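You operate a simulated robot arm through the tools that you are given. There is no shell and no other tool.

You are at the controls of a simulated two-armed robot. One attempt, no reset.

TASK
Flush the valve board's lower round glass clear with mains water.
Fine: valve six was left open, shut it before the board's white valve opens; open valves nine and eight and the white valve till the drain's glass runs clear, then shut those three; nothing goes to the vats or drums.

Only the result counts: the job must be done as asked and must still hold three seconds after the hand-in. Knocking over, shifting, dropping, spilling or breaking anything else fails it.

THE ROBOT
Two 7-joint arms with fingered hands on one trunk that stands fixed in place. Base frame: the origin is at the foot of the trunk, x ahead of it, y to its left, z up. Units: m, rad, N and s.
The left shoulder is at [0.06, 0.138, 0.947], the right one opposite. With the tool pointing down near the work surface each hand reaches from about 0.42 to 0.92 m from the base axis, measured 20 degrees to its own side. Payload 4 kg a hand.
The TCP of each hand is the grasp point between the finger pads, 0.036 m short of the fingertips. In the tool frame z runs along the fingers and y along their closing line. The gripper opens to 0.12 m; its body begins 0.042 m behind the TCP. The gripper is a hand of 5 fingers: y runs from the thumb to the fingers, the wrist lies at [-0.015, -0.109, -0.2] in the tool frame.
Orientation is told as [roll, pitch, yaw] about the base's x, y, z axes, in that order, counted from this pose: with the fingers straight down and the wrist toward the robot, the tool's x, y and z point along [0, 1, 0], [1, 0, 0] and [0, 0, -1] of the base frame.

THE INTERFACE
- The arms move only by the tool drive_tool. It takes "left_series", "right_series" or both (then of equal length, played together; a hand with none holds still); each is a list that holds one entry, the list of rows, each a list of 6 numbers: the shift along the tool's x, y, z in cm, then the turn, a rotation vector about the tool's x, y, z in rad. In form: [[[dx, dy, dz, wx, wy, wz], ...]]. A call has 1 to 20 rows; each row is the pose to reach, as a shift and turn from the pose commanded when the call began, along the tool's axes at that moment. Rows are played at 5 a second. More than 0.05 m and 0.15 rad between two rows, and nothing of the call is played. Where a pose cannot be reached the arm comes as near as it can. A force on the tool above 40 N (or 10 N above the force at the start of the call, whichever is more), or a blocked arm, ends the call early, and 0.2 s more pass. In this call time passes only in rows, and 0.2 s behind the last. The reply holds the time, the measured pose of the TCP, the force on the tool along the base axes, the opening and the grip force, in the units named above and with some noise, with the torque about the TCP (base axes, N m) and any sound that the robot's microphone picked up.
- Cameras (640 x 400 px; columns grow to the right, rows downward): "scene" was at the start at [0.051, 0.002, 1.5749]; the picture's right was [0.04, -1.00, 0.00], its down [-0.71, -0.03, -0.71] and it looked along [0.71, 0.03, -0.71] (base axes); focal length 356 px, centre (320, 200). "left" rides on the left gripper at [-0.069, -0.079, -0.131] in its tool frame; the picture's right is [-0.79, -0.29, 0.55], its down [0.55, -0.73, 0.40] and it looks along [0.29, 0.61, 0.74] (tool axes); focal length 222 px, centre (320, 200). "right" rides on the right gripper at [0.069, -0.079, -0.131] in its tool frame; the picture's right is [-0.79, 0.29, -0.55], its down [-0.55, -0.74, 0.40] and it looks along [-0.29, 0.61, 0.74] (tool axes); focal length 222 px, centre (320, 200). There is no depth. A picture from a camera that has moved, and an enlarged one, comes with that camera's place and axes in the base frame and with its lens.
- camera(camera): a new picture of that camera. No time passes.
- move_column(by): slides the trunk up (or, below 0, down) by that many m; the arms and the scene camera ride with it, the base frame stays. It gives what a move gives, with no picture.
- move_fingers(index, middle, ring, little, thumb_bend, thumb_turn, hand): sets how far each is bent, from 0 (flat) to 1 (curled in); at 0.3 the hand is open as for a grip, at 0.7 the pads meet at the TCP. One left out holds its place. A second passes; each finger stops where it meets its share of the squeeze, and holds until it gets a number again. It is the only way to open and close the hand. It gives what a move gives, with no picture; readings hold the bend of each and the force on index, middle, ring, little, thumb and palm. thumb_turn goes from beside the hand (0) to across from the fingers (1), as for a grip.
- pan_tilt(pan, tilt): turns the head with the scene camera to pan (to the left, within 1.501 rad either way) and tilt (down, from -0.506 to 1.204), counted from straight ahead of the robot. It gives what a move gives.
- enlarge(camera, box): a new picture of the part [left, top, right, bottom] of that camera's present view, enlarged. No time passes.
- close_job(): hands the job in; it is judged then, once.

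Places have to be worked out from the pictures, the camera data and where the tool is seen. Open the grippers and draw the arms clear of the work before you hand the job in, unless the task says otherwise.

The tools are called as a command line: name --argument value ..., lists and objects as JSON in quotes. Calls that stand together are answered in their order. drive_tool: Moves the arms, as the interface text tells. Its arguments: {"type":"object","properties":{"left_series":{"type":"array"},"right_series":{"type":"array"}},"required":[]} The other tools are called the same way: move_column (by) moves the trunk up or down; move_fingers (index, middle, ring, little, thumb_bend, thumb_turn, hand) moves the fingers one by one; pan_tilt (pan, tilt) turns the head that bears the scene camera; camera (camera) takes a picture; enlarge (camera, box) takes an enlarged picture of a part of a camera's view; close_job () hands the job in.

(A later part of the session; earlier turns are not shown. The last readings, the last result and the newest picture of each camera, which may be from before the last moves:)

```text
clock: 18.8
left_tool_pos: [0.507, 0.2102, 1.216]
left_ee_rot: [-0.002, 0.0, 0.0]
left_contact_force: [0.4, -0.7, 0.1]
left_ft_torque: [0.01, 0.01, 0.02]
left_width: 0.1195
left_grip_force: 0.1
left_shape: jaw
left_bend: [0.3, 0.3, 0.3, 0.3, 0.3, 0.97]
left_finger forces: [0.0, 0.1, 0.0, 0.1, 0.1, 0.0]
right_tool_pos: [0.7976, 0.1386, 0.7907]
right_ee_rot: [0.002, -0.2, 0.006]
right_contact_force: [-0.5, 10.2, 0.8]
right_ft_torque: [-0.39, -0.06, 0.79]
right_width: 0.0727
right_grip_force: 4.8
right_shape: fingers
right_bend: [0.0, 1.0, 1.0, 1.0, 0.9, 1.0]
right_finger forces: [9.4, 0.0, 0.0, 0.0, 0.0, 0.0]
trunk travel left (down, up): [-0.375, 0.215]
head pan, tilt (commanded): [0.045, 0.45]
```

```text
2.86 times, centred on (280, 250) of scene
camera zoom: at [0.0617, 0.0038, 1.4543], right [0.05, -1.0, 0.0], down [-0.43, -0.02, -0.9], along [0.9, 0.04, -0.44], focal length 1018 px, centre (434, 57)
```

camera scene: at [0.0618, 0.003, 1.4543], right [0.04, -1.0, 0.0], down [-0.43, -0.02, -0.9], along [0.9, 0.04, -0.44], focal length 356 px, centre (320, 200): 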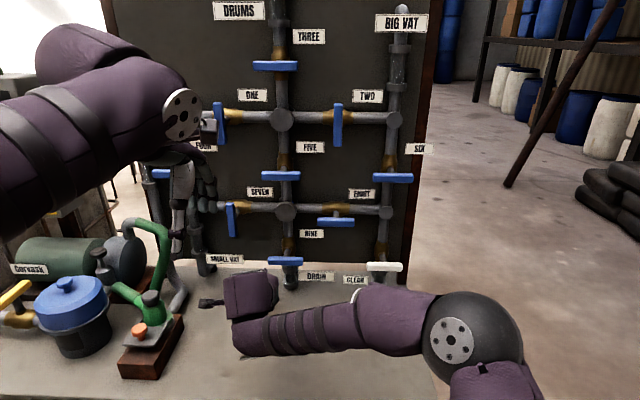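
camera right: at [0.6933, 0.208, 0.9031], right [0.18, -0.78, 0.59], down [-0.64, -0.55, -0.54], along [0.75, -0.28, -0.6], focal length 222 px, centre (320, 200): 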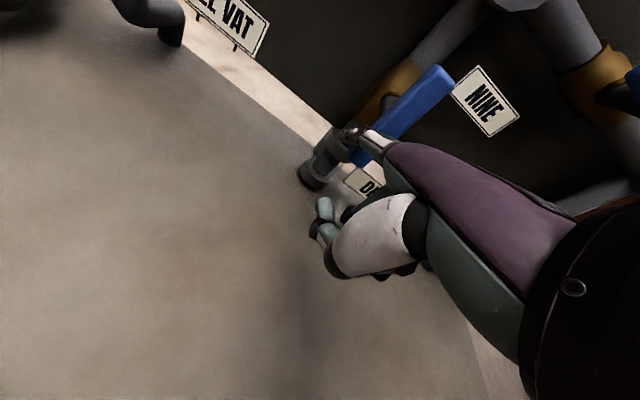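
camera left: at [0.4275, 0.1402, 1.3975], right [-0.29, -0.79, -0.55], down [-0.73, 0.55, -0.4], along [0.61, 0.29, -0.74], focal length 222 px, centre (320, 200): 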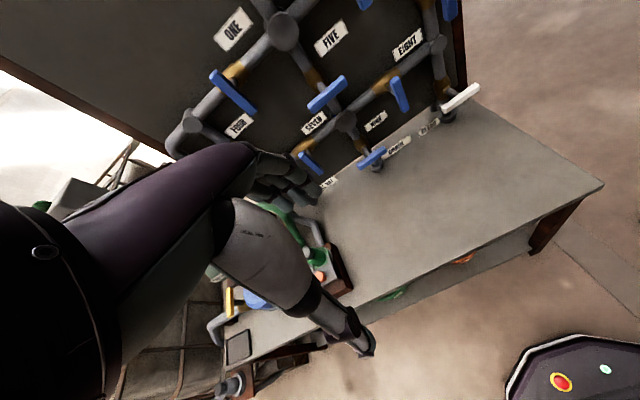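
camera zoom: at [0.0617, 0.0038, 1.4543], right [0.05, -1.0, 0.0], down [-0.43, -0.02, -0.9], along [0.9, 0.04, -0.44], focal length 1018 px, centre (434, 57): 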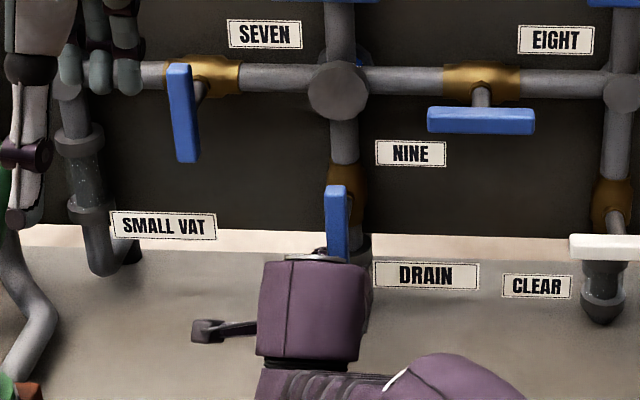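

Nine is vertical (open), against its stop at 10 N. I move off it to the left, back out, and go to a place above the left end of the white valve, finger tilted a bit more downward for table clearance.

drive_tool --right_series '[[[1.5, 0, 0, 0, 0, 0], [1.5, -3.92, -0.79, 0, 0, 0], [1.5, -7.74, -2.08, 0, 0, 0], [1.5, -11.02, -4.27, 0.05, 0, 0], [-2, -10.43, -7.21, 0.1, 0, 0], [-6, -10.03, -9.17, 0.15, 0, 0], [-10.5, -9.83, -10.15, 0.2, 0, 0], [-15, -9.67, -10.93, 0.2, 0, 0], [-19.5, -9.67, -10.93, 0.2, 0, 0], [-23, -9.67, -10.93, 0.2, 0, 0], [-25.2, -9.67, -10.93, 0.2, 0, 0]]]'

camera --camera "right"

camera --camera "scene"

enlarge --camera "scene" --box '[250, 180, 410, 320]'

```text
clock: 21.2
left_tool_pos: [0.5073, 0.2084, 1.2157]
left_ee_rot: [0.0, -0.001, 0.0]
left_contact_force: [0.3, -0.4, -0.1]
left_ft_torque: [0.02, 0.04, 0.02]
left_width: 0.1198
left_grip_force: 0.0
left_shape: jaw
left_bend: [0.3, 0.3, 0.3, 0.3, 0.3, 0.97]
left_finger forces: [0.0, 0.0, 0.1, 0.0, 0.0, 0.1]
right_tool_pos: [0.681, -0.1173, 0.8782]
right_ee_rot: [0.001, -0.001, 0.0]
right_contact_force: [0.2, -0.1, 0.0]
right_ft_torque: [-0.03, 0.01, 0.02]
right_width: 0.0719
right_grip_force: 0.1
right_shape: fingers
right_bend: [0.0, 1.0, 1.0, 1.0, 0.9, 1.0]
right_finger forces: [0.1, 0.1, 0.1, 0.1, 0.1, 0.0]
trunk travel left (down, up): [-0.375, 0.215]
head pan, tilt (commanded): [0.045, 0.45]
```

```text
taken
camera right: at [0.6016, -0.0471, 1.0095], right [0.29, -0.78, 0.55], down [-0.73, -0.55, -0.4], along [0.61, -0.29, -0.74], focal length 222 px, centre (320, 200)
```

right: 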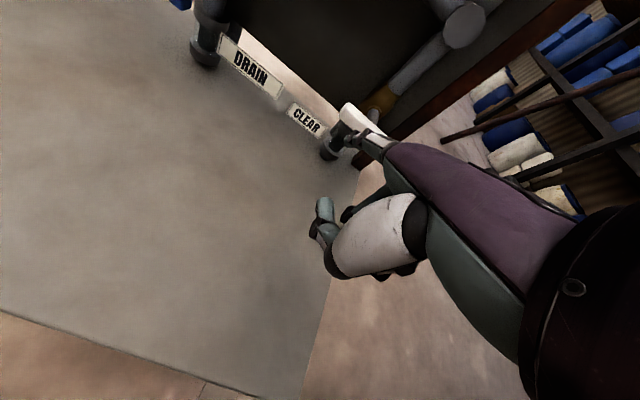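

```text
taken
camera scene: at [0.0616, 0.0024, 1.4543], right [0.05, -1.0, 0.0], down [-0.43, -0.02, -0.9], along [0.9, 0.04, -0.44], focal length 356 px, centre (320, 200)
```

scene: 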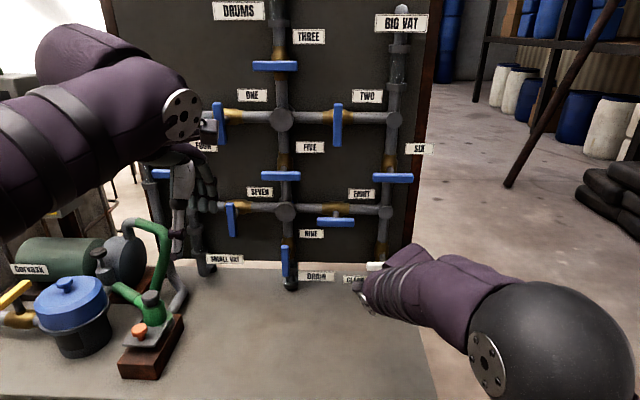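

```text
2.86 times, centred on (330, 250) of scene
camera zoom: at [0.0616, 0.0024, 1.4543], right [0.05, -1.0, 0.0], down [-0.43, -0.02, -0.9], along [0.9, 0.04, -0.44], focal length 1018 px, centre (291, 57)
```

zoom: 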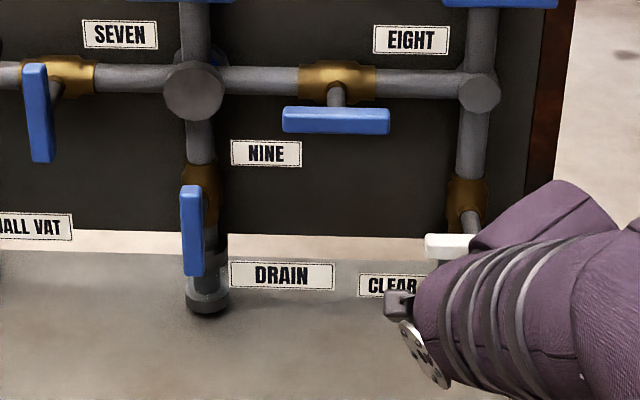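

The tip is at about (0.80, −0.105, 0.884), above and before the white handle's left end at about (0.898, −0.096, 0.839). Six shut, eight and nine open are confirmed in the picture, so I go in and push the white handle's left end down.

drive_tool --right_series '[[[0, 4, 0, 0, 0, 0], [0, 8, 0, 0, 0, 0], [0, 11.8, 0, 0, 0, 0], [0, 11.8, 1.4, 0, 0, 0], [0.1, 11.8, 2.6, 0, 0, 0], [0.25, 11.8, 3.8, 0, 0, 0], [0.2, 11.8, 4.9, 0, 0, 0]]]'

camera --camera "right"

enlarge --camera "scene" --box '[250, 180, 410, 320]'

```text
clock: 22.8
left_tool_pos: [0.507, 0.2078, 1.2165]
left_ee_rot: [-0.002, 0.0, 0.001]
left_contact_force: [0.0, 0.1, 0.2]
left_ft_torque: [0.0, -0.01, 0.01]
left_width: 0.1196
left_grip_force: 0.0
left_shape: jaw
left_bend: [0.3, 0.3, 0.3, 0.3, 0.3, 0.97]
left_finger forces: [0.0, 0.0, 0.1, 0.0, 0.0, 0.0]
right_tool_pos: [0.7992, -0.1136, 0.8269]
right_ee_rot: [-0.001, 0.003, 0.0]
right_contact_force: [0.2, 0.8, 0.1]
right_ft_torque: [0.04, 0.0, -0.02]
right_width: 0.0725
right_grip_force: 0.2
right_shape: fingers
right_bend: [0.0, 1.0, 1.0, 1.0, 0.9, 1.0]
right_finger forces: [0.5, 0.0, 0.1, 0.0, 0.0, 0.1]
trunk travel left (down, up): [-0.375, 0.215]
head pan, tilt (commanded): [0.045, 0.45]
```

```text
taken
camera right: at [0.7205, -0.0439, 0.9595], right [0.29, -0.79, 0.55], down [-0.74, -0.55, -0.4], along [0.61, -0.29, -0.74], focal length 222 px, centre (320, 200)
```

right: 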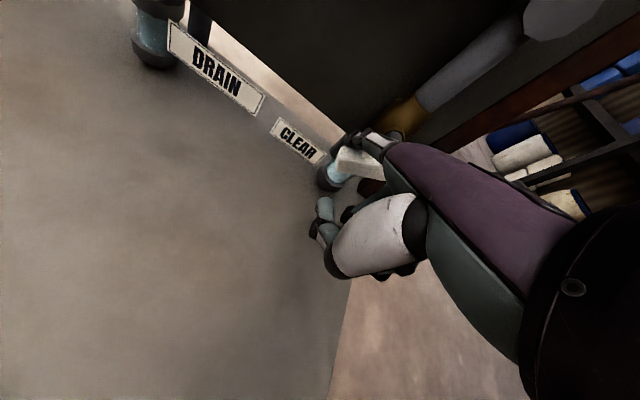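

```text
2.86 times, centred on (330, 250) of scene
camera zoom: at [0.0617, 0.0026, 1.4543], right [0.05, -1.0, 0.0], down [-0.43, -0.02, -0.9], along [0.9, 0.04, -0.44], focal length 1018 px, centre (291, 57)
```

zoom: 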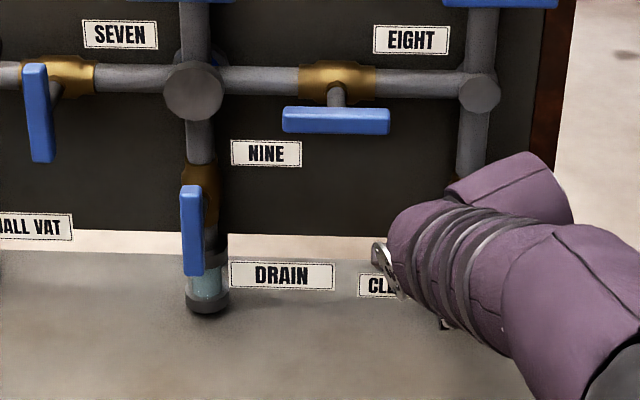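

Water has started: pale blue shows in the drain glass and inlet glass. I finish turning the white handle to vertical.

drive_tool --right_series '[[[-0.1, 0, 0.8, 0, 0, 0], [-0.4, 0, 1.7, 0, 0, 0], [-1.0, 0, 2.5, 0, 0, 0], [-1.7, 0, 3.0, 0, 0, 0], [-2.5, 0, 3.3, 0, 0, 0], [-3.1, 0, 3.4, 0, 0, 0], [-3.4, 0, 3.4, 0, 0, 0]]]'

camera --camera "right"

enlarge --camera "scene" --box '[250, 180, 410, 320]'

enlarge --camera "scene" --box '[265, 190, 315, 300]'

```text
clock: 24.4
left_tool_pos: [0.5059, 0.21, 1.2162]
left_ee_rot: [-0.002, 0.001, 0.0]
left_contact_force: [0.3, -0.3, 0.1]
left_ft_torque: [-0.02, 0.01, -0.01]
left_width: 0.1196
left_grip_force: 0.0
left_shape: jaw
left_bend: [0.3, 0.3, 0.3, 0.3, 0.3, 0.97]
left_finger forces: [0.0, 0.0, 0.0, 0.0, 0.0, 0.0]
right_tool_pos: [0.7996, -0.1429, 0.793]
right_ee_rot: [0.0, -0.002, 0.005]
right_contact_force: [-4.8, 19.7, 3.7]
right_ft_torque: [-0.73, -0.57, 1.6]
right_width: 0.0728
right_grip_force: 8.6
right_shape: fingers
right_bend: [0.0, 1.0, 1.0, 1.0, 0.9, 1.0]
right_finger forces: [18.1, 0.0, 0.0, 0.0, 0.1, 0.0]
trunk travel left (down, up): [-0.375, 0.215]
head pan, tilt (commanded): [0.045, 0.45]
```

```text
taken
camera right: at [0.7195, -0.0743, 0.926], right [0.29, -0.78, 0.55], down [-0.73, -0.55, -0.4], along [0.62, -0.28, -0.74], focal length 222 px, centre (320, 200)
```

right: 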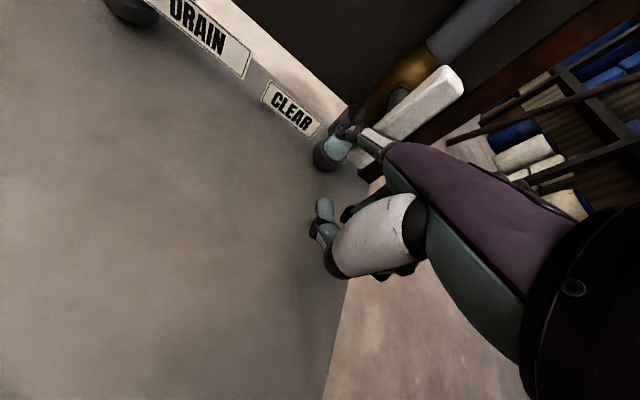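

```text
2.86 times, centred on (330, 250) of scene
camera zoom: at [0.0608, 0.0048, 1.4544], right [0.05, -1.0, 0.0], down [-0.43, -0.02, -0.9], along [0.9, 0.04, -0.43], focal length 1018 px, centre (291, 57)
```

zoom: 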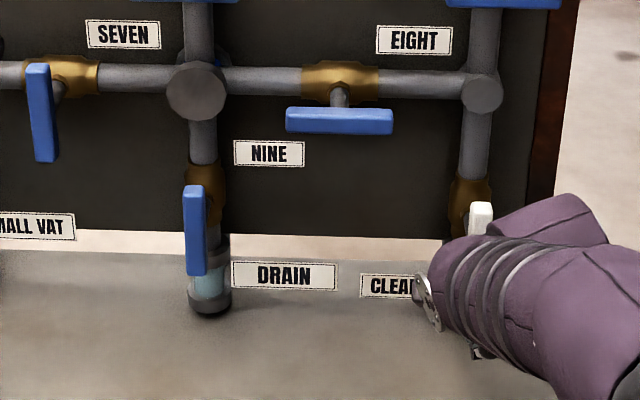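

```text
3.64 times, centred on (290, 245) of scene
camera zoom: at [0.0608, 0.0048, 1.4544], right [0.05, -1.0, 0.0], down [-0.43, -0.02, -0.9], along [0.9, 0.04, -0.43], focal length 1296 px, centre (429, 36)
```

zoom: 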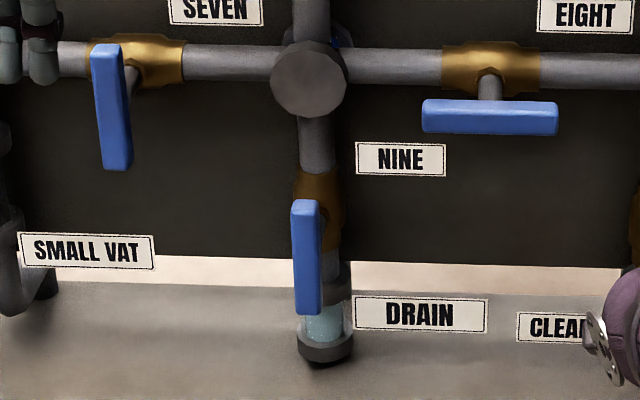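

White is vertical (fully open, on its stop). I ease off to the left and raise the finger to beside the upper half of the white handle, ready to shut it, while the flush runs.

drive_tool --right_series '[[[1.5, 0, 0, 0, 0, 0], [3.3, 0, 0, 0, 0, 0], [3.5, 0, -3.5, 0, 0, 0], [3.5, 0, -7, 0, 0, 0]]]'

camera --camera "right"

enlarge --camera "scene" --box '[250, 180, 410, 320]'

enlarge --camera "scene" --box '[275, 195, 305, 295]'

camera --camera "left"

```text
clock: 25.4
left_tool_pos: [0.5055, 0.2076, 1.2171]
left_ee_rot: [0.0, 0.0, -0.001]
left_contact_force: [0.3, -0.6, -0.4]
left_ft_torque: [-0.02, 0.02, 0.01]
left_width: 0.1196
left_grip_force: 0.0
left_shape: jaw
left_bend: [0.3, 0.3, 0.3, 0.3, 0.3, 0.97]
left_finger forces: [0.1, 0.2, 0.0, 0.0, 0.1, 0.0]
right_tool_pos: [0.8008, -0.1153, 0.8641]
right_ee_rot: [0.001, 0.001, -0.001]
right_contact_force: [-0.7, 0.8, -0.5]
right_ft_torque: [0.0, -0.03, 0.0]
right_width: 0.0719
right_grip_force: 0.2
right_shape: fingers
right_bend: [0.0, 1.0, 1.0, 1.0, 0.9, 1.0]
right_finger forces: [0.1, 0.1, 0.1, 0.1, 0.1, 0.1]
trunk travel left (down, up): [-0.375, 0.215]
head pan, tilt (commanded): [0.045, 0.45]
```

```text
taken
camera right: at [0.7218, -0.0443, 0.9955], right [0.29, -0.79, 0.55], down [-0.74, -0.55, -0.4], along [0.61, -0.29, -0.74], focal length 222 px, centre (320, 200)
```

right: 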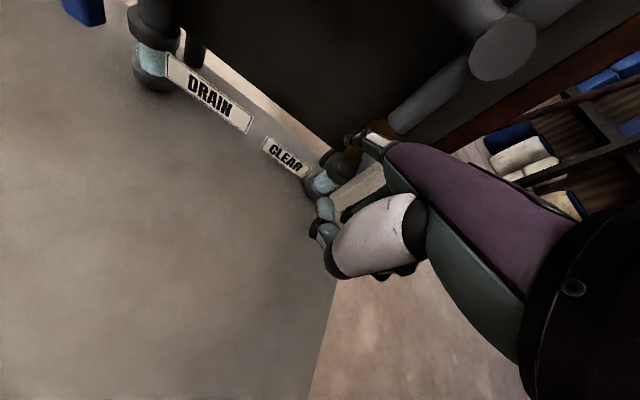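

```text
2.86 times, centred on (330, 250) of scene
camera zoom: at [0.0614, 0.0024, 1.4542], right [0.05, -1.0, 0.0], down [-0.43, -0.02, -0.9], along [0.9, 0.04, -0.44], focal length 1018 px, centre (291, 57)
```

zoom: 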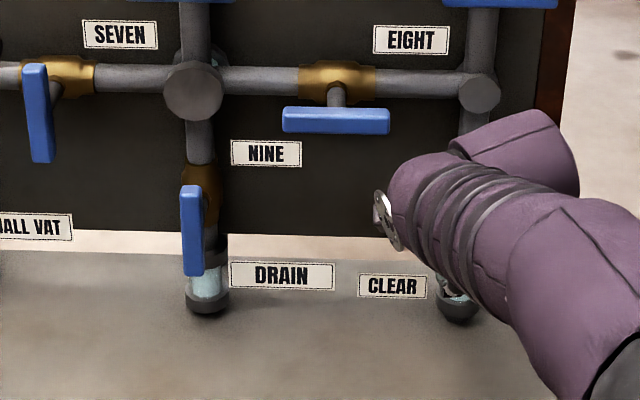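

```text
4.00 times, centred on (290, 245) of scene
camera zoom: at [0.0614, 0.0024, 1.4542], right [0.05, -1.0, 0.0], down [-0.43, -0.02, -0.9], along [0.9, 0.04, -0.44], focal length 1425 px, centre (440, 20)
```

zoom: 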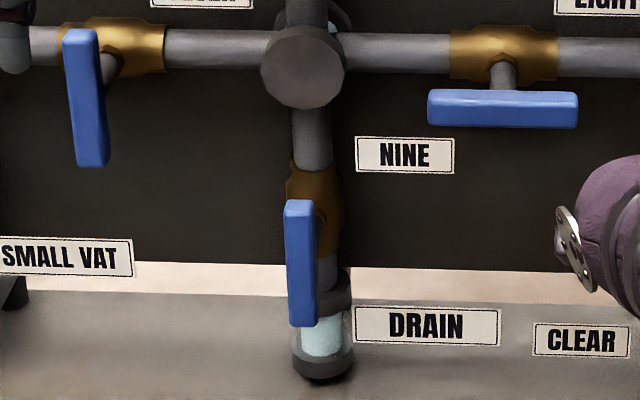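

```text
taken
camera left: at [0.4274, 0.1395, 1.3482], right [-0.29, -0.79, -0.55], down [-0.73, 0.55, -0.4], along [0.61, 0.29, -0.74], focal length 222 px, centre (320, 200)
```

left: 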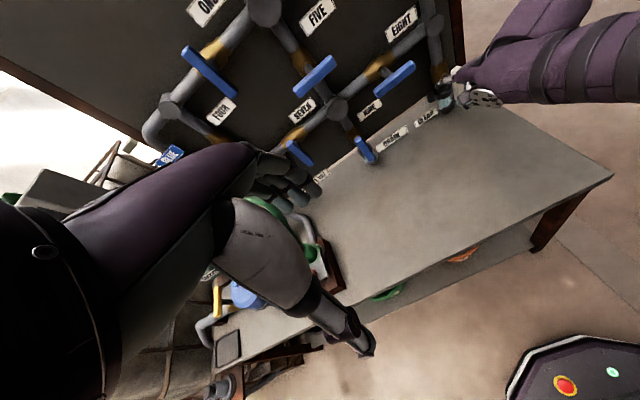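

The drain's glass is paler now and the blue behind the lower round fitting has faded. I enlarge both glasses to judge the clarity.

enlarge --camera "scene" --box '[270, 195, 302, 227]'

enlarge --camera "scene" --box '[275, 262, 307, 294]'

enlarge --camera "right" --box '[100, 0, 360, 210]'

enlarge --camera "left" --box '[300, 60, 420, 180]'

```text
12.50 times, centred on (286, 211) of scene
camera zoom: at [0.0614, 0.0024, 1.4542], right [0.05, -1.0, 0.0], down [-0.43, -0.02, -0.9], along [0.9, 0.04, -0.44], focal length 4454 px, centre (745, 62)
```

zoom: 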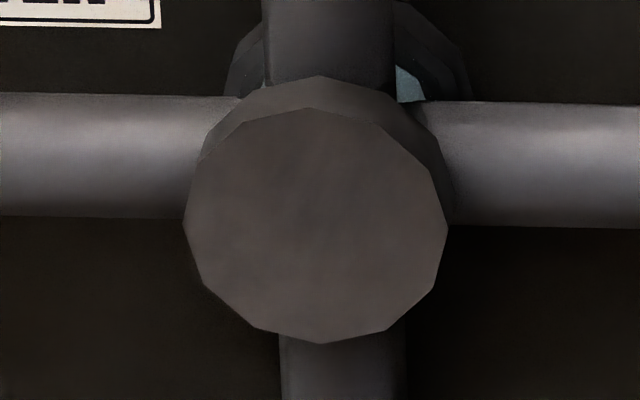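

```text
12.50 times, centred on (291, 278) of scene
camera zoom: at [0.0614, 0.0024, 1.4542], right [0.05, -1.0, 0.0], down [-0.43, -0.02, -0.9], along [0.9, 0.04, -0.44], focal length 4454 px, centre (682, -775)
```

zoom: 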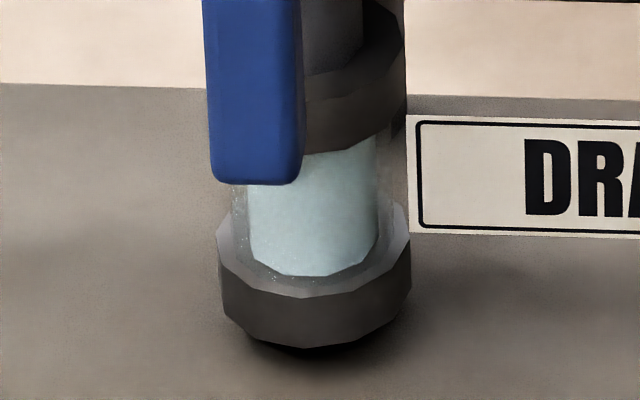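

```text
1.90 times, centred on (230, 105) of right
camera zoom: at [0.7218, -0.0443, 0.9955], right [0.29, -0.79, 0.55], down [-0.74, -0.55, -0.4], along [0.61, -0.29, -0.74], focal length 423 px, centre (491, 381)
```

zoom: 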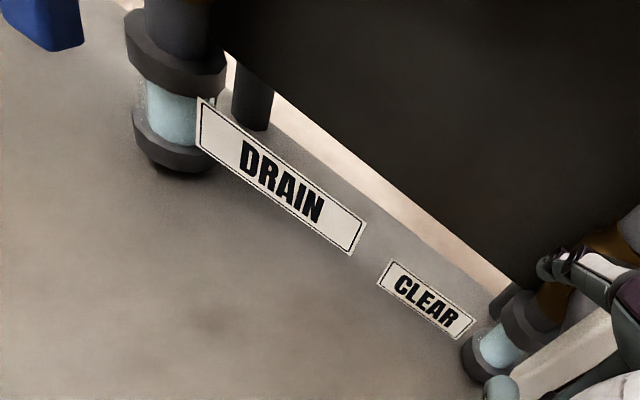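

```text
3.33 times, centred on (360, 120) of left
camera zoom: at [0.4274, 0.1395, 1.3482], right [-0.29, -0.79, -0.55], down [-0.73, 0.55, -0.4], along [0.61, 0.29, -0.74], focal length 740 px, centre (187, 467)
```

zoom: 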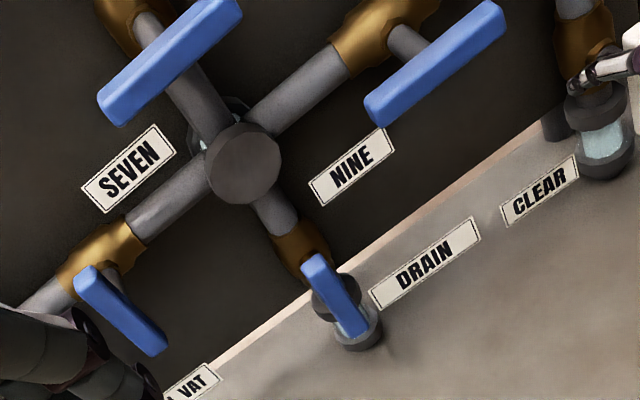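

The drain glass is nearly the same pale tint as the inlet's CLEAR glass, but I let it run 2 more seconds holding still to compare.

drive_tool --right_series '[[[0, 0, 0, 0, 0, 0], [0, 0, 0, 0, 0, 0], [0, 0, 0, 0, 0, 0], [0, 0, 0, 0, 0, 0], [0, 0, 0, 0, 0, 0], [0, 0, 0, 0, 0, 0], [0, 0, 0, 0, 0, 0], [0, 0, 0, 0, 0, 0], [0, 0, 0, 0, 0, 0], [0, 0, 0, 0, 0, 0]]]'

enlarge --camera "scene" --box '[270, 195, 302, 227]'

enlarge --camera "scene" --box '[275, 262, 307, 294]'

enlarge --camera "right" --box '[100, 0, 360, 210]'

camera --camera "scene"

```text
clock: 27.6
left_tool_pos: [0.5077, 0.208, 1.2174]
left_ee_rot: [-0.001, 0.0, -0.001]
left_contact_force: [-0.5, -0.2, -0.2]
left_ft_torque: [0.0, -0.01, -0.02]
left_width: 0.1197
left_grip_force: 0.0
left_shape: jaw
left_bend: [0.3, 0.3, 0.3, 0.3, 0.3, 0.97]
left_finger forces: [0.0, 0.1, 0.0, 0.0, 0.0, 0.0]
right_tool_pos: [0.8012, -0.1131, 0.863]
right_ee_rot: [-0.001, 0.0, 0.001]
right_contact_force: [0.1, 0.3, -0.2]
right_ft_torque: [-0.01, -0.01, 0.0]
right_width: 0.072
right_grip_force: 0.0
right_shape: fingers
right_bend: [0.0, 1.0, 1.0, 1.0, 0.9, 1.0]
right_finger forces: [0.0, 0.1, 0.0, 0.0, 0.1, 0.1]
trunk travel left (down, up): [-0.375, 0.215]
head pan, tilt (commanded): [0.045, 0.45]
```

```text
12.50 times, centred on (286, 211) of scene
camera zoom: at [0.0617, 0.0026, 1.4543], right [0.05, -1.0, 0.0], down [-0.43, -0.02, -0.9], along [0.9, 0.04, -0.44], focal length 4454 px, centre (745, 62)
```

zoom: 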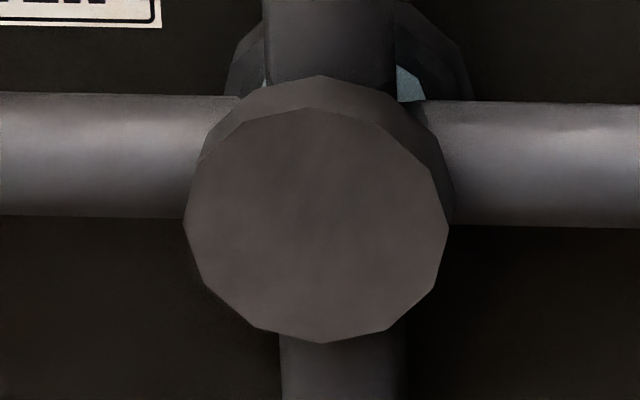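

```text
12.50 times, centred on (291, 278) of scene
camera zoom: at [0.0617, 0.0026, 1.4543], right [0.05, -1.0, 0.0], down [-0.43, -0.02, -0.9], along [0.9, 0.04, -0.44], focal length 4454 px, centre (682, -775)
```

zoom: 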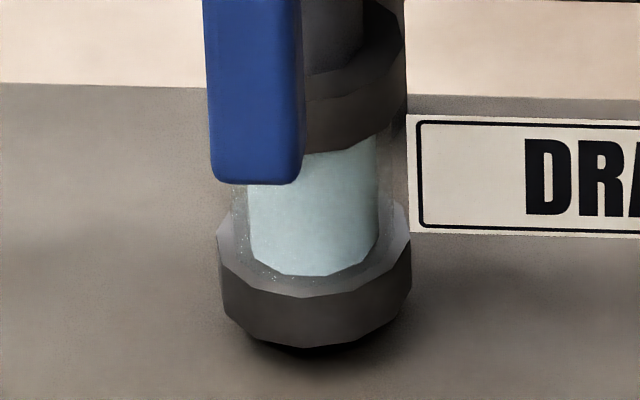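

```text
1.90 times, centred on (230, 105) of right
camera zoom: at [0.722, -0.0439, 0.9952], right [0.29, -0.79, 0.55], down [-0.74, -0.55, -0.4], along [0.61, -0.29, -0.74], focal length 423 px, centre (491, 381)
```

zoom: 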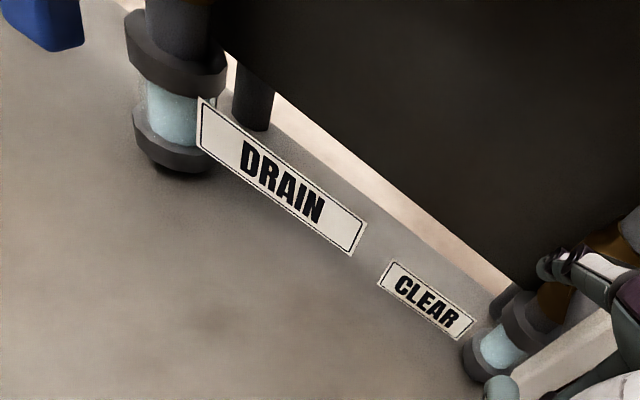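

```text
taken
camera scene: at [0.0617, 0.0026, 1.4543], right [0.05, -1.0, 0.0], down [-0.43, -0.02, -0.9], along [0.9, 0.04, -0.44], focal length 356 px, centre (320, 200)
```

scene: 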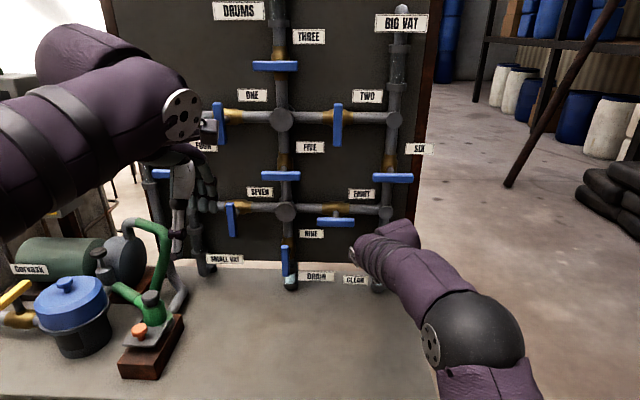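

The tints are unchanged and match the inlet's. I give it two more seconds for margin, then check once more.

drive_tool --right_series '[[[0, 0, 0, 0, 0, 0], [0, 0, 0, 0, 0, 0], [0, 0, 0, 0, 0, 0], [0, 0, 0, 0, 0, 0], [0, 0, 0, 0, 0, 0], [0, 0, 0, 0, 0, 0], [0, 0, 0, 0, 0, 0], [0, 0, 0, 0, 0, 0], [0, 0, 0, 0, 0, 0], [0, 0, 0, 0, 0, 0]]]'

enlarge --camera "scene" --box '[275, 262, 307, 294]'

enlarge --camera "left" --box '[300, 60, 420, 180]'

enlarge --camera "right" --box '[300, 120, 400, 220]'

```text
clock: 29.8
left_tool_pos: [0.5077, 0.2086, 1.2159]
left_ee_rot: [-0.001, -0.001, 0.001]
left_contact_force: [0.0, 0.5, -0.1]
left_ft_torque: [0.03, 0.03, 0.0]
left_width: 0.1195
left_grip_force: 0.0
left_shape: jaw
left_bend: [0.3, 0.3, 0.3, 0.3, 0.3, 0.97]
left_finger forces: [0.0, 0.1, 0.1, 0.0, 0.1, 0.1]
right_tool_pos: [0.8024, -0.1127, 0.8634]
right_ee_rot: [-0.001, -0.001, 0.001]
right_contact_force: [-0.1, -0.7, 0.7]
right_ft_torque: [-0.02, 0.0, 0.01]
right_width: 0.0715
right_grip_force: 0.1
right_shape: fingers
right_bend: [0.0, 1.0, 1.0, 1.0, 0.9, 1.0]
right_finger forces: [0.0, 0.1, 0.0, 0.0, 0.0, 0.0]
trunk travel left (down, up): [-0.375, 0.215]
head pan, tilt (commanded): [0.045, 0.45]
```

```text
12.50 times, centred on (291, 278) of scene
camera zoom: at [0.0617, 0.0026, 1.4543], right [0.05, -1.0, 0.0], down [-0.43, -0.02, -0.9], along [0.9, 0.04, -0.44], focal length 4454 px, centre (682, -775)
```

zoom: 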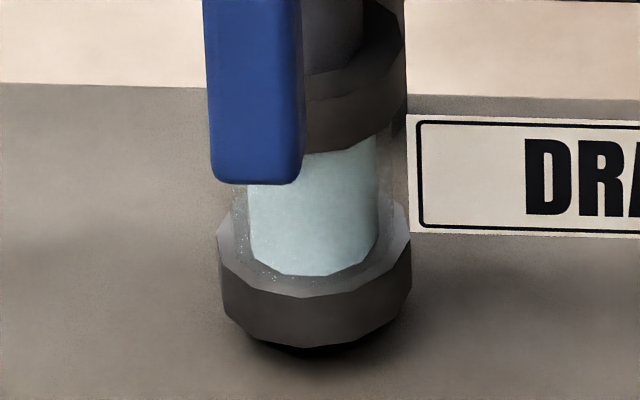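

```text
3.33 times, centred on (360, 120) of left
camera zoom: at [0.4277, 0.1397, 1.3481], right [-0.29, -0.79, -0.55], down [-0.73, 0.55, -0.4], along [0.61, 0.29, -0.74], focal length 740 px, centre (187, 467)
```

zoom: 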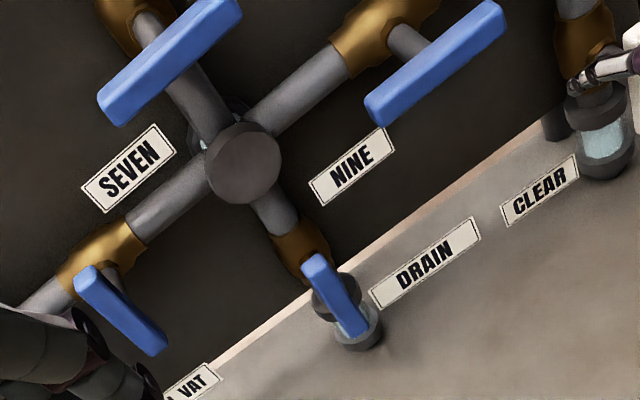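

```text
4.00 times, centred on (350, 170) of right
camera zoom: at [0.722, -0.0439, 0.9952], right [0.29, -0.79, 0.55], down [-0.74, -0.55, -0.4], along [0.61, -0.29, -0.74], focal length 888 px, centre (200, 320)
```

zoom: 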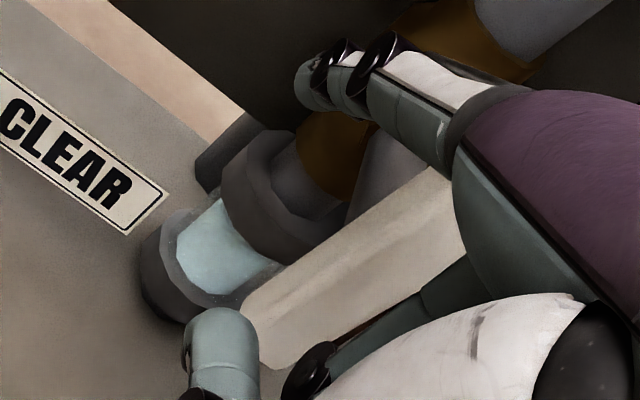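

The drain glass runs clear, the same tint as the inlet. Now I shut the white valve first: level the finger, push the upper end right and down (clockwise) to horizontal.

drive_tool --right_series '[[[0, 0.2, 1.3, -0.12, 0, 0], [0, 0.4, 2.7, -0.24, 0, 0], [0, 0.5, 4.05, -0.35, 0, 0], [-1.7, 0.5, 3.75, -0.35, 0, 0], [-2.9, 0.5, 3.45, -0.35, 0, 0], [-4.4, 0.5, 3.25, -0.35, 0, 0], [-5.6, 0.5, 3.45, -0.35, 0, 0], [-6.6, 0.5, 3.85, -0.35, 0, 0], [-7.4, 0.5, 4.55, -0.35, 0, 0], [-7.9, 0.5, 5.25, -0.35, 0, 0], [-8.1, 0.5, 5.85, -0.35, 0, 0], [-8.1, 0.5, 6.35, -0.35, 0, 0]]]'

camera --camera "right"

enlarge --camera "scene" --box '[250, 180, 410, 320]'

```text
clock: 32.4
left_tool_pos: [0.5061, 0.209, 1.2171]
left_ee_rot: [-0.002, -0.002, 0.0]
left_contact_force: [0.3, 0.6, -0.8]
left_ft_torque: [0.0, -0.02, 0.0]
left_width: 0.12
left_grip_force: 0.0
left_shape: jaw
left_bend: [0.3, 0.3, 0.3, 0.3, 0.3, 0.97]
left_finger forces: [0.1, 0.1, 0.0, 0.0, 0.1, 0.0]
right_tool_pos: [0.8047, -0.1939, 0.803]
right_ee_rot: [0.003, -0.355, -0.001]
right_contact_force: [-2.8, 2.4, 11.7]
right_ft_torque: [0.04, -1.39, 0.32]
right_width: 0.0819
right_grip_force: 5.3
right_shape: fingers
right_bend: [0.0, 1.0, 1.0, 1.0, 0.9, 1.0]
right_finger forces: [11.2, 0.0, 0.0, 0.0, 0.1, 0.1]
trunk travel left (down, up): [-0.375, 0.215]
head pan, tilt (commanded): [0.045, 0.45]
```

```text
taken
camera right: at [0.6851, -0.1245, 0.8989], right [0.08, -0.79, 0.61], down [-0.55, -0.55, -0.63], along [0.83, -0.29, -0.48], focal length 222 px, centre (320, 200)
```

right: 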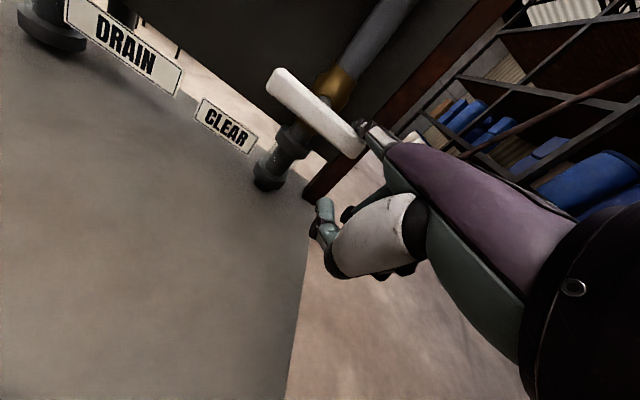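

```text
2.86 times, centred on (330, 250) of scene
camera zoom: at [0.0599, 0.0032, 1.4545], right [0.05, -1.0, 0.0], down [-0.43, -0.02, -0.9], along [0.9, 0.04, -0.43], focal length 1018 px, centre (291, 57)
```

zoom: 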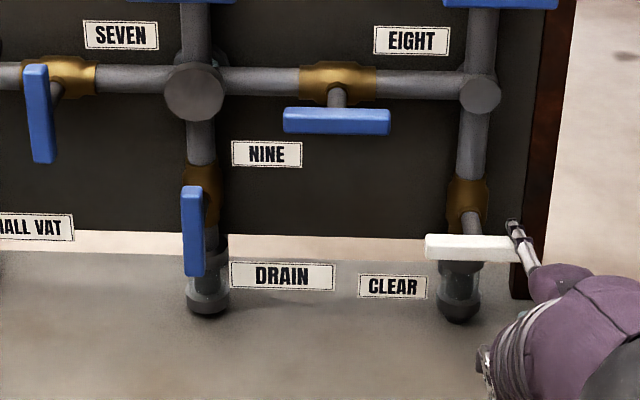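

White is level again and on its stop; both glasses show no more flow. I back off and go above the right end of valve eight to turn it clockwise to vertical.

drive_tool --right_series '[[[0, 0.69, -1.88, 0, 0, 0], [0, -3.07, -3.25, 0, 0, 0], [0, -6.66, -5.09, 0, 0, 0], [0, -9.53, -7.74, 0, 0, 0], [2.5, -8.15, -11.49, 0, 0, 0], [5.5, -6.95, -14.78, 0, 0, 0], [9, -5.93, -17.6, 0, 0, 0], [12, -5.07, -19.95, 0, 0, 0], [14.2, -4.59, -21.26, 0, 0, 0]]]'

camera --camera "right"

enlarge --camera "scene" --box '[250, 160, 410, 300]'

```text
clock: 34.4
left_tool_pos: [0.5067, 0.2084, 1.2164]
left_ee_rot: [-0.003, -0.002, 0.001]
left_contact_force: [-0.6, -0.4, 0.2]
left_ft_torque: [-0.02, -0.03, 0.0]
left_width: 0.1198
left_grip_force: 0.1
left_shape: jaw
left_bend: [0.3, 0.3, 0.3, 0.3, 0.3, 0.97]
left_finger forces: [0.1, 0.1, 0.0, 0.0, 0.0, 0.1]
right_tool_pos: [0.6888, -0.0538, 0.9845]
right_ee_rot: [-0.001, -0.351, 0.0]
right_contact_force: [-0.7, 0.2, 0.5]
right_ft_torque: [0.02, -0.01, 0.03]
right_width: 0.0718
right_grip_force: 0.1
right_shape: fingers
right_bend: [0.0, 1.0, 1.0, 1.0, 0.9, 1.0]
right_finger forces: [0.1, 0.0, 0.0, 0.1, 0.1, 0.1]
trunk travel left (down, up): [-0.375, 0.215]
head pan, tilt (commanded): [0.045, 0.45]
```

```text
taken
camera right: at [0.5702, 0.0166, 1.0811], right [0.08, -0.78, 0.61], down [-0.55, -0.55, -0.63], along [0.83, -0.29, -0.48], focal length 222 px, centre (320, 200)
```

right: 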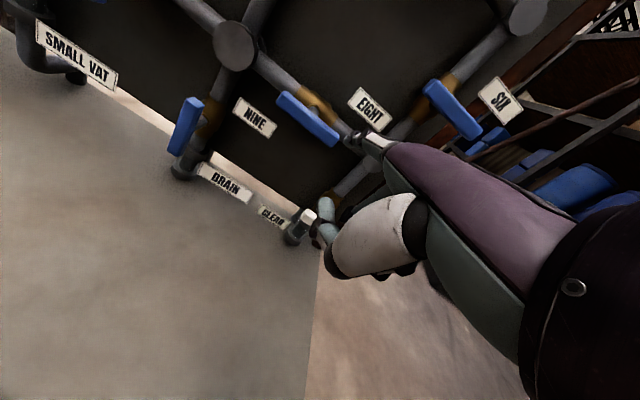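

```text
2.86 times, centred on (330, 230) of scene
camera zoom: at [0.0615, 0.0028, 1.4543], right [0.05, -1.0, 0.0], down [-0.43, -0.02, -0.9], along [0.9, 0.04, -0.44], focal length 1018 px, centre (291, 114)
```

zoom: 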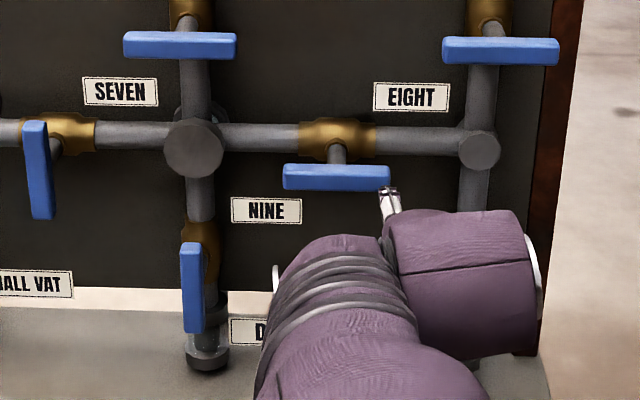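

The tip is 1 cm inside eight's right end and above it, as planned. I go in and sweep it down and to the left to turn eight clockwise to vertical.

drive_tool --right_series '[[[0, 3.66, 1.34, 0, 0, 0], [0, 7.33, 2.67, 0, 0, 0], [0, 10.9, 3.98, 0, 0, 0], [0.1, 10.35, 5.48, 0, 0, 0], [0, 9.94, 6.61, 0, 0, 0], [-0.15, 9.53, 7.74, 0, 0, 0], [-0.1, 9.12, 8.86, 0, 0, 0], [0.2, 8.77, 9.8, 0, 0, 0], [0.8, 8.47, 10.65, 0, 0, 0], [1.6, 8.26, 11.21, 0, 0, 0], [2.4, 8.16, 11.49, 0, 0, 0], [3.1, 8.12, 11.59, 0, 0, 0], [3.4, 8.12, 11.59, 0, 0, 0]]]'

camera --camera "right"

enlarge --camera "scene" --box '[250, 160, 410, 300]'

```text
clock: 37.2
left_tool_pos: [0.5073, 0.2071, 1.2173]
left_ee_rot: [0.0, 0.002, -0.001]
left_contact_force: [0.4, -0.4, 0.0]
left_ft_torque: [-0.02, 0.01, 0.04]
left_width: 0.1194
left_grip_force: 0.0
left_shape: jaw
left_bend: [0.3, 0.3, 0.3, 0.3, 0.3, 0.97]
left_finger forces: [0.0, 0.0, 0.0, 0.0, 0.0, 0.0]
right_tool_pos: [0.8051, -0.0228, 0.9012]
right_ee_rot: [0.002, -0.349, -0.003]
right_contact_force: [-2.7, -10.5, 1.3]
right_ft_torque: [0.58, -0.27, -0.76]
right_width: 0.0722
right_grip_force: 5.6
right_shape: fingers
right_bend: [0.0, 1.0, 1.0, 1.0, 0.9, 1.0]
right_finger forces: [10.6, 0.0, 0.1, 0.0, 0.0, 0.0]
trunk travel left (down, up): [-0.375, 0.215]
head pan, tilt (commanded): [0.045, 0.45]
```

```text
taken
camera right: at [0.6865, 0.0481, 0.9993], right [0.08, -0.79, 0.61], down [-0.56, -0.55, -0.63], along [0.83, -0.29, -0.48], focal length 222 px, centre (320, 200)
```

right: 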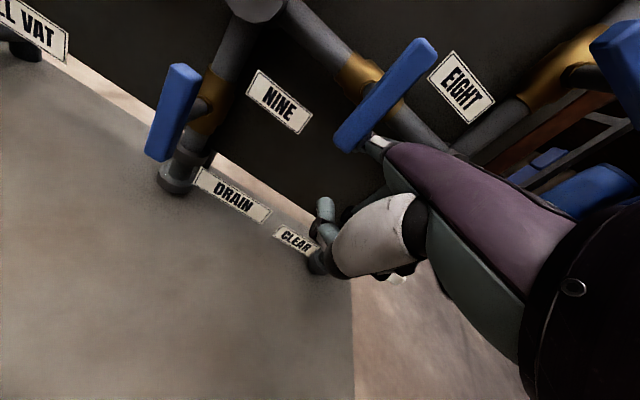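

```text
2.86 times, centred on (330, 230) of scene
camera zoom: at [0.0612, 0.0013, 1.4543], right [0.04, -1.0, 0.0], down [-0.43, -0.02, -0.9], along [0.9, 0.04, -0.43], focal length 1018 px, centre (291, 114)
```

zoom: 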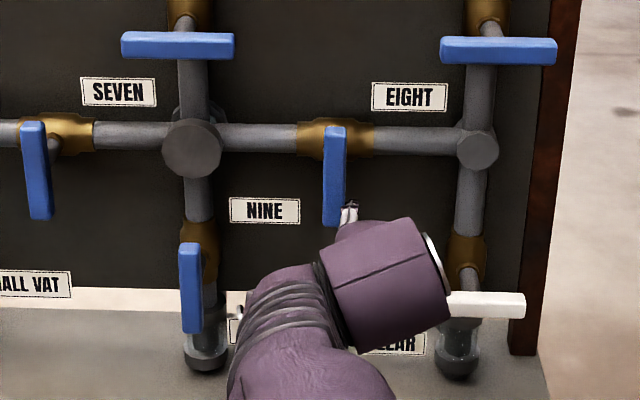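

Eight is vertical again (shut, stop at 10.5 N). I step off to the right, back out and go to the left of valve nine's upper half.

drive_tool --right_series '[[[-1.5, 0, 0, 0, 0, 0], [-1.5, -3.76, -1.37, 0, 0, 0], [-1.5, -7.52, -2.74, 0, 0, 0], [-1.5, -10.85, -3.96, 0, 0, 0], [3, -11.19, -3.02, 0, 0, 0], [7.5, -11.71, -1.61, 0, 0, 0], [12, -12.22, -0.2, 0, 0, 0], [16, -12.67, 1.02, 0, 0, 0], [18.7, -12.91, 1.68, 0, 0, 0]]]'

camera --camera "right"

enlarge --camera "scene" --box '[220, 160, 380, 300]'

```text
clock: 39.2
left_tool_pos: [0.5074, 0.2081, 1.2154]
left_ee_rot: [-0.002, 0.001, -0.002]
left_contact_force: [0.3, 0.4, -0.3]
left_ft_torque: [0.0, 0.02, -0.01]
left_width: 0.1195
left_grip_force: 0.1
left_shape: jaw
left_bend: [0.3, 0.3, 0.3, 0.3, 0.3, 0.97]
left_finger forces: [0.0, 0.0, 0.0, 0.0, 0.1, 0.0]
right_tool_pos: [0.6898, 0.1677, 0.8442]
right_ee_rot: [0.0, -0.35, 0.0]
right_contact_force: [-0.4, 0.4, 0.0]
right_ft_torque: [0.04, -0.01, 0.03]
right_width: 0.0718
right_grip_force: 0.1
right_shape: fingers
right_bend: [0.0, 1.0, 1.0, 1.0, 0.9, 1.0]
right_finger forces: [0.1, 0.0, 0.1, 0.0, 0.0, 0.1]
trunk travel left (down, up): [-0.375, 0.215]
head pan, tilt (commanded): [0.045, 0.45]
```

```text
taken
camera right: at [0.5704, 0.2379, 0.9412], right [0.08, -0.79, 0.61], down [-0.55, -0.55, -0.63], along [0.83, -0.29, -0.48], focal length 222 px, centre (320, 200)
```

right: 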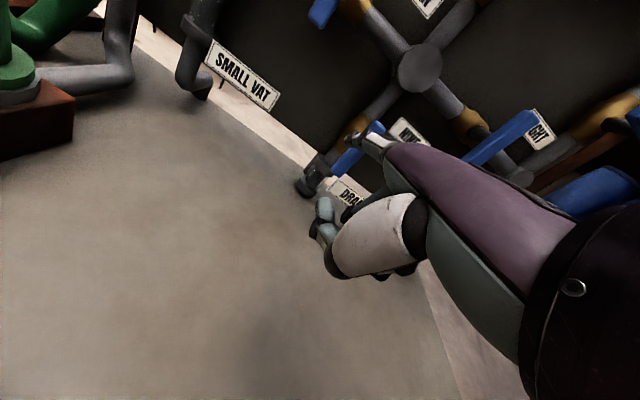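

```text
2.86 times, centred on (300, 230) of scene
camera zoom: at [0.0616, 0.0029, 1.4543], right [0.05, -1.0, 0.0], down [-0.43, -0.02, -0.9], along [0.9, 0.04, -0.44], focal length 1018 px, centre (377, 114)
```

zoom: 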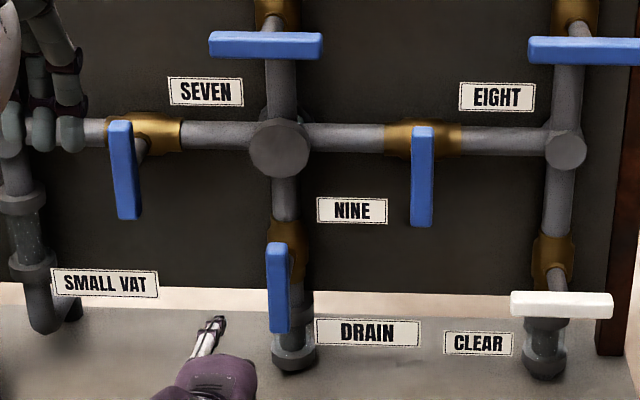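

The tip is at (0.80, 0.179, 0.887), left of nine's upper half. I go in and sweep right and down to turn nine clockwise to horizontal.

drive_tool --right_series '[[[0, 3.66, 1.34, 0, 0, 0], [0, 7.33, 2.67, 0, 0, 0], [0, 10.9, 3.98, 0, 0, 0], [-1.5, 10.9, 3.98, 0, 0, 0], [-2.8, 11.0, 3.7, 0, 0, 0], [-4.2, 11.07, 3.51, 0, 0, 0], [-5.4, 11.0, 3.7, 0, 0, 0], [-6.5, 10.83, 4.17, 0, 0, 0], [-7.3, 10.59, 4.82, 0, 0, 0], [-7.8, 10.35, 5.48, 0, 0, 0], [-8.0, 10.15, 6.04, 0, 0, 0], [-8.0, 10.01, 6.42, 0, 0, 0]]]'

camera --camera "right"

enlarge --camera "scene" --box '[220, 160, 380, 300]'

```text
clock: 41.8
left_tool_pos: [0.5059, 0.2095, 1.2173]
left_ee_rot: [-0.004, -0.001, -0.001]
left_contact_force: [0.3, 0.0, 0.1]
left_ft_torque: [0.0, 0.05, 0.02]
left_width: 0.1197
left_grip_force: 0.0
left_shape: jaw
left_bend: [0.3, 0.3, 0.3, 0.3, 0.3, 0.97]
left_finger forces: [0.1, 0.2, 0.1, 0.0, 0.0, 0.0]
right_tool_pos: [0.805, 0.0894, 0.8197]
right_ee_rot: [0.0, -0.353, 0.003]
right_contact_force: [-1.7, 1.0, 6.9]
right_ft_torque: [0.04, -0.81, 0.17]
right_width: 0.0774
right_grip_force: 2.8
right_shape: fingers
right_bend: [0.0, 1.0, 1.0, 1.0, 0.9, 1.0]
right_finger forces: [6.2, 0.0, 0.1, 0.0, 0.0, 0.0]
trunk travel left (down, up): [-0.375, 0.215]
head pan, tilt (commanded): [0.045, 0.45]
```

```text
taken
camera right: at [0.685, 0.1589, 0.9154], right [0.08, -0.79, 0.61], down [-0.55, -0.55, -0.63], along [0.83, -0.28, -0.48], focal length 222 px, centre (320, 200)
```

right: 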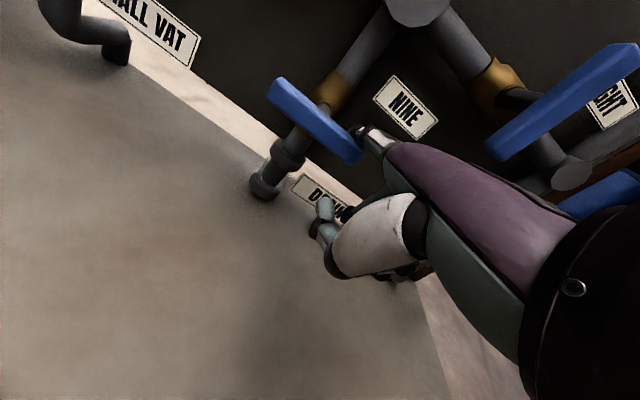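

```text
2.86 times, centred on (300, 230) of scene
camera zoom: at [0.0607, 0.0027, 1.4544], right [0.05, -1.0, 0.0], down [-0.43, -0.02, -0.9], along [0.9, 0.04, -0.43], focal length 1018 px, centre (377, 114)
```

zoom: 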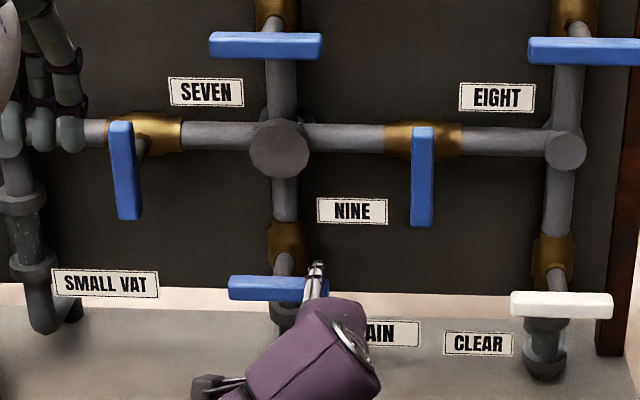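

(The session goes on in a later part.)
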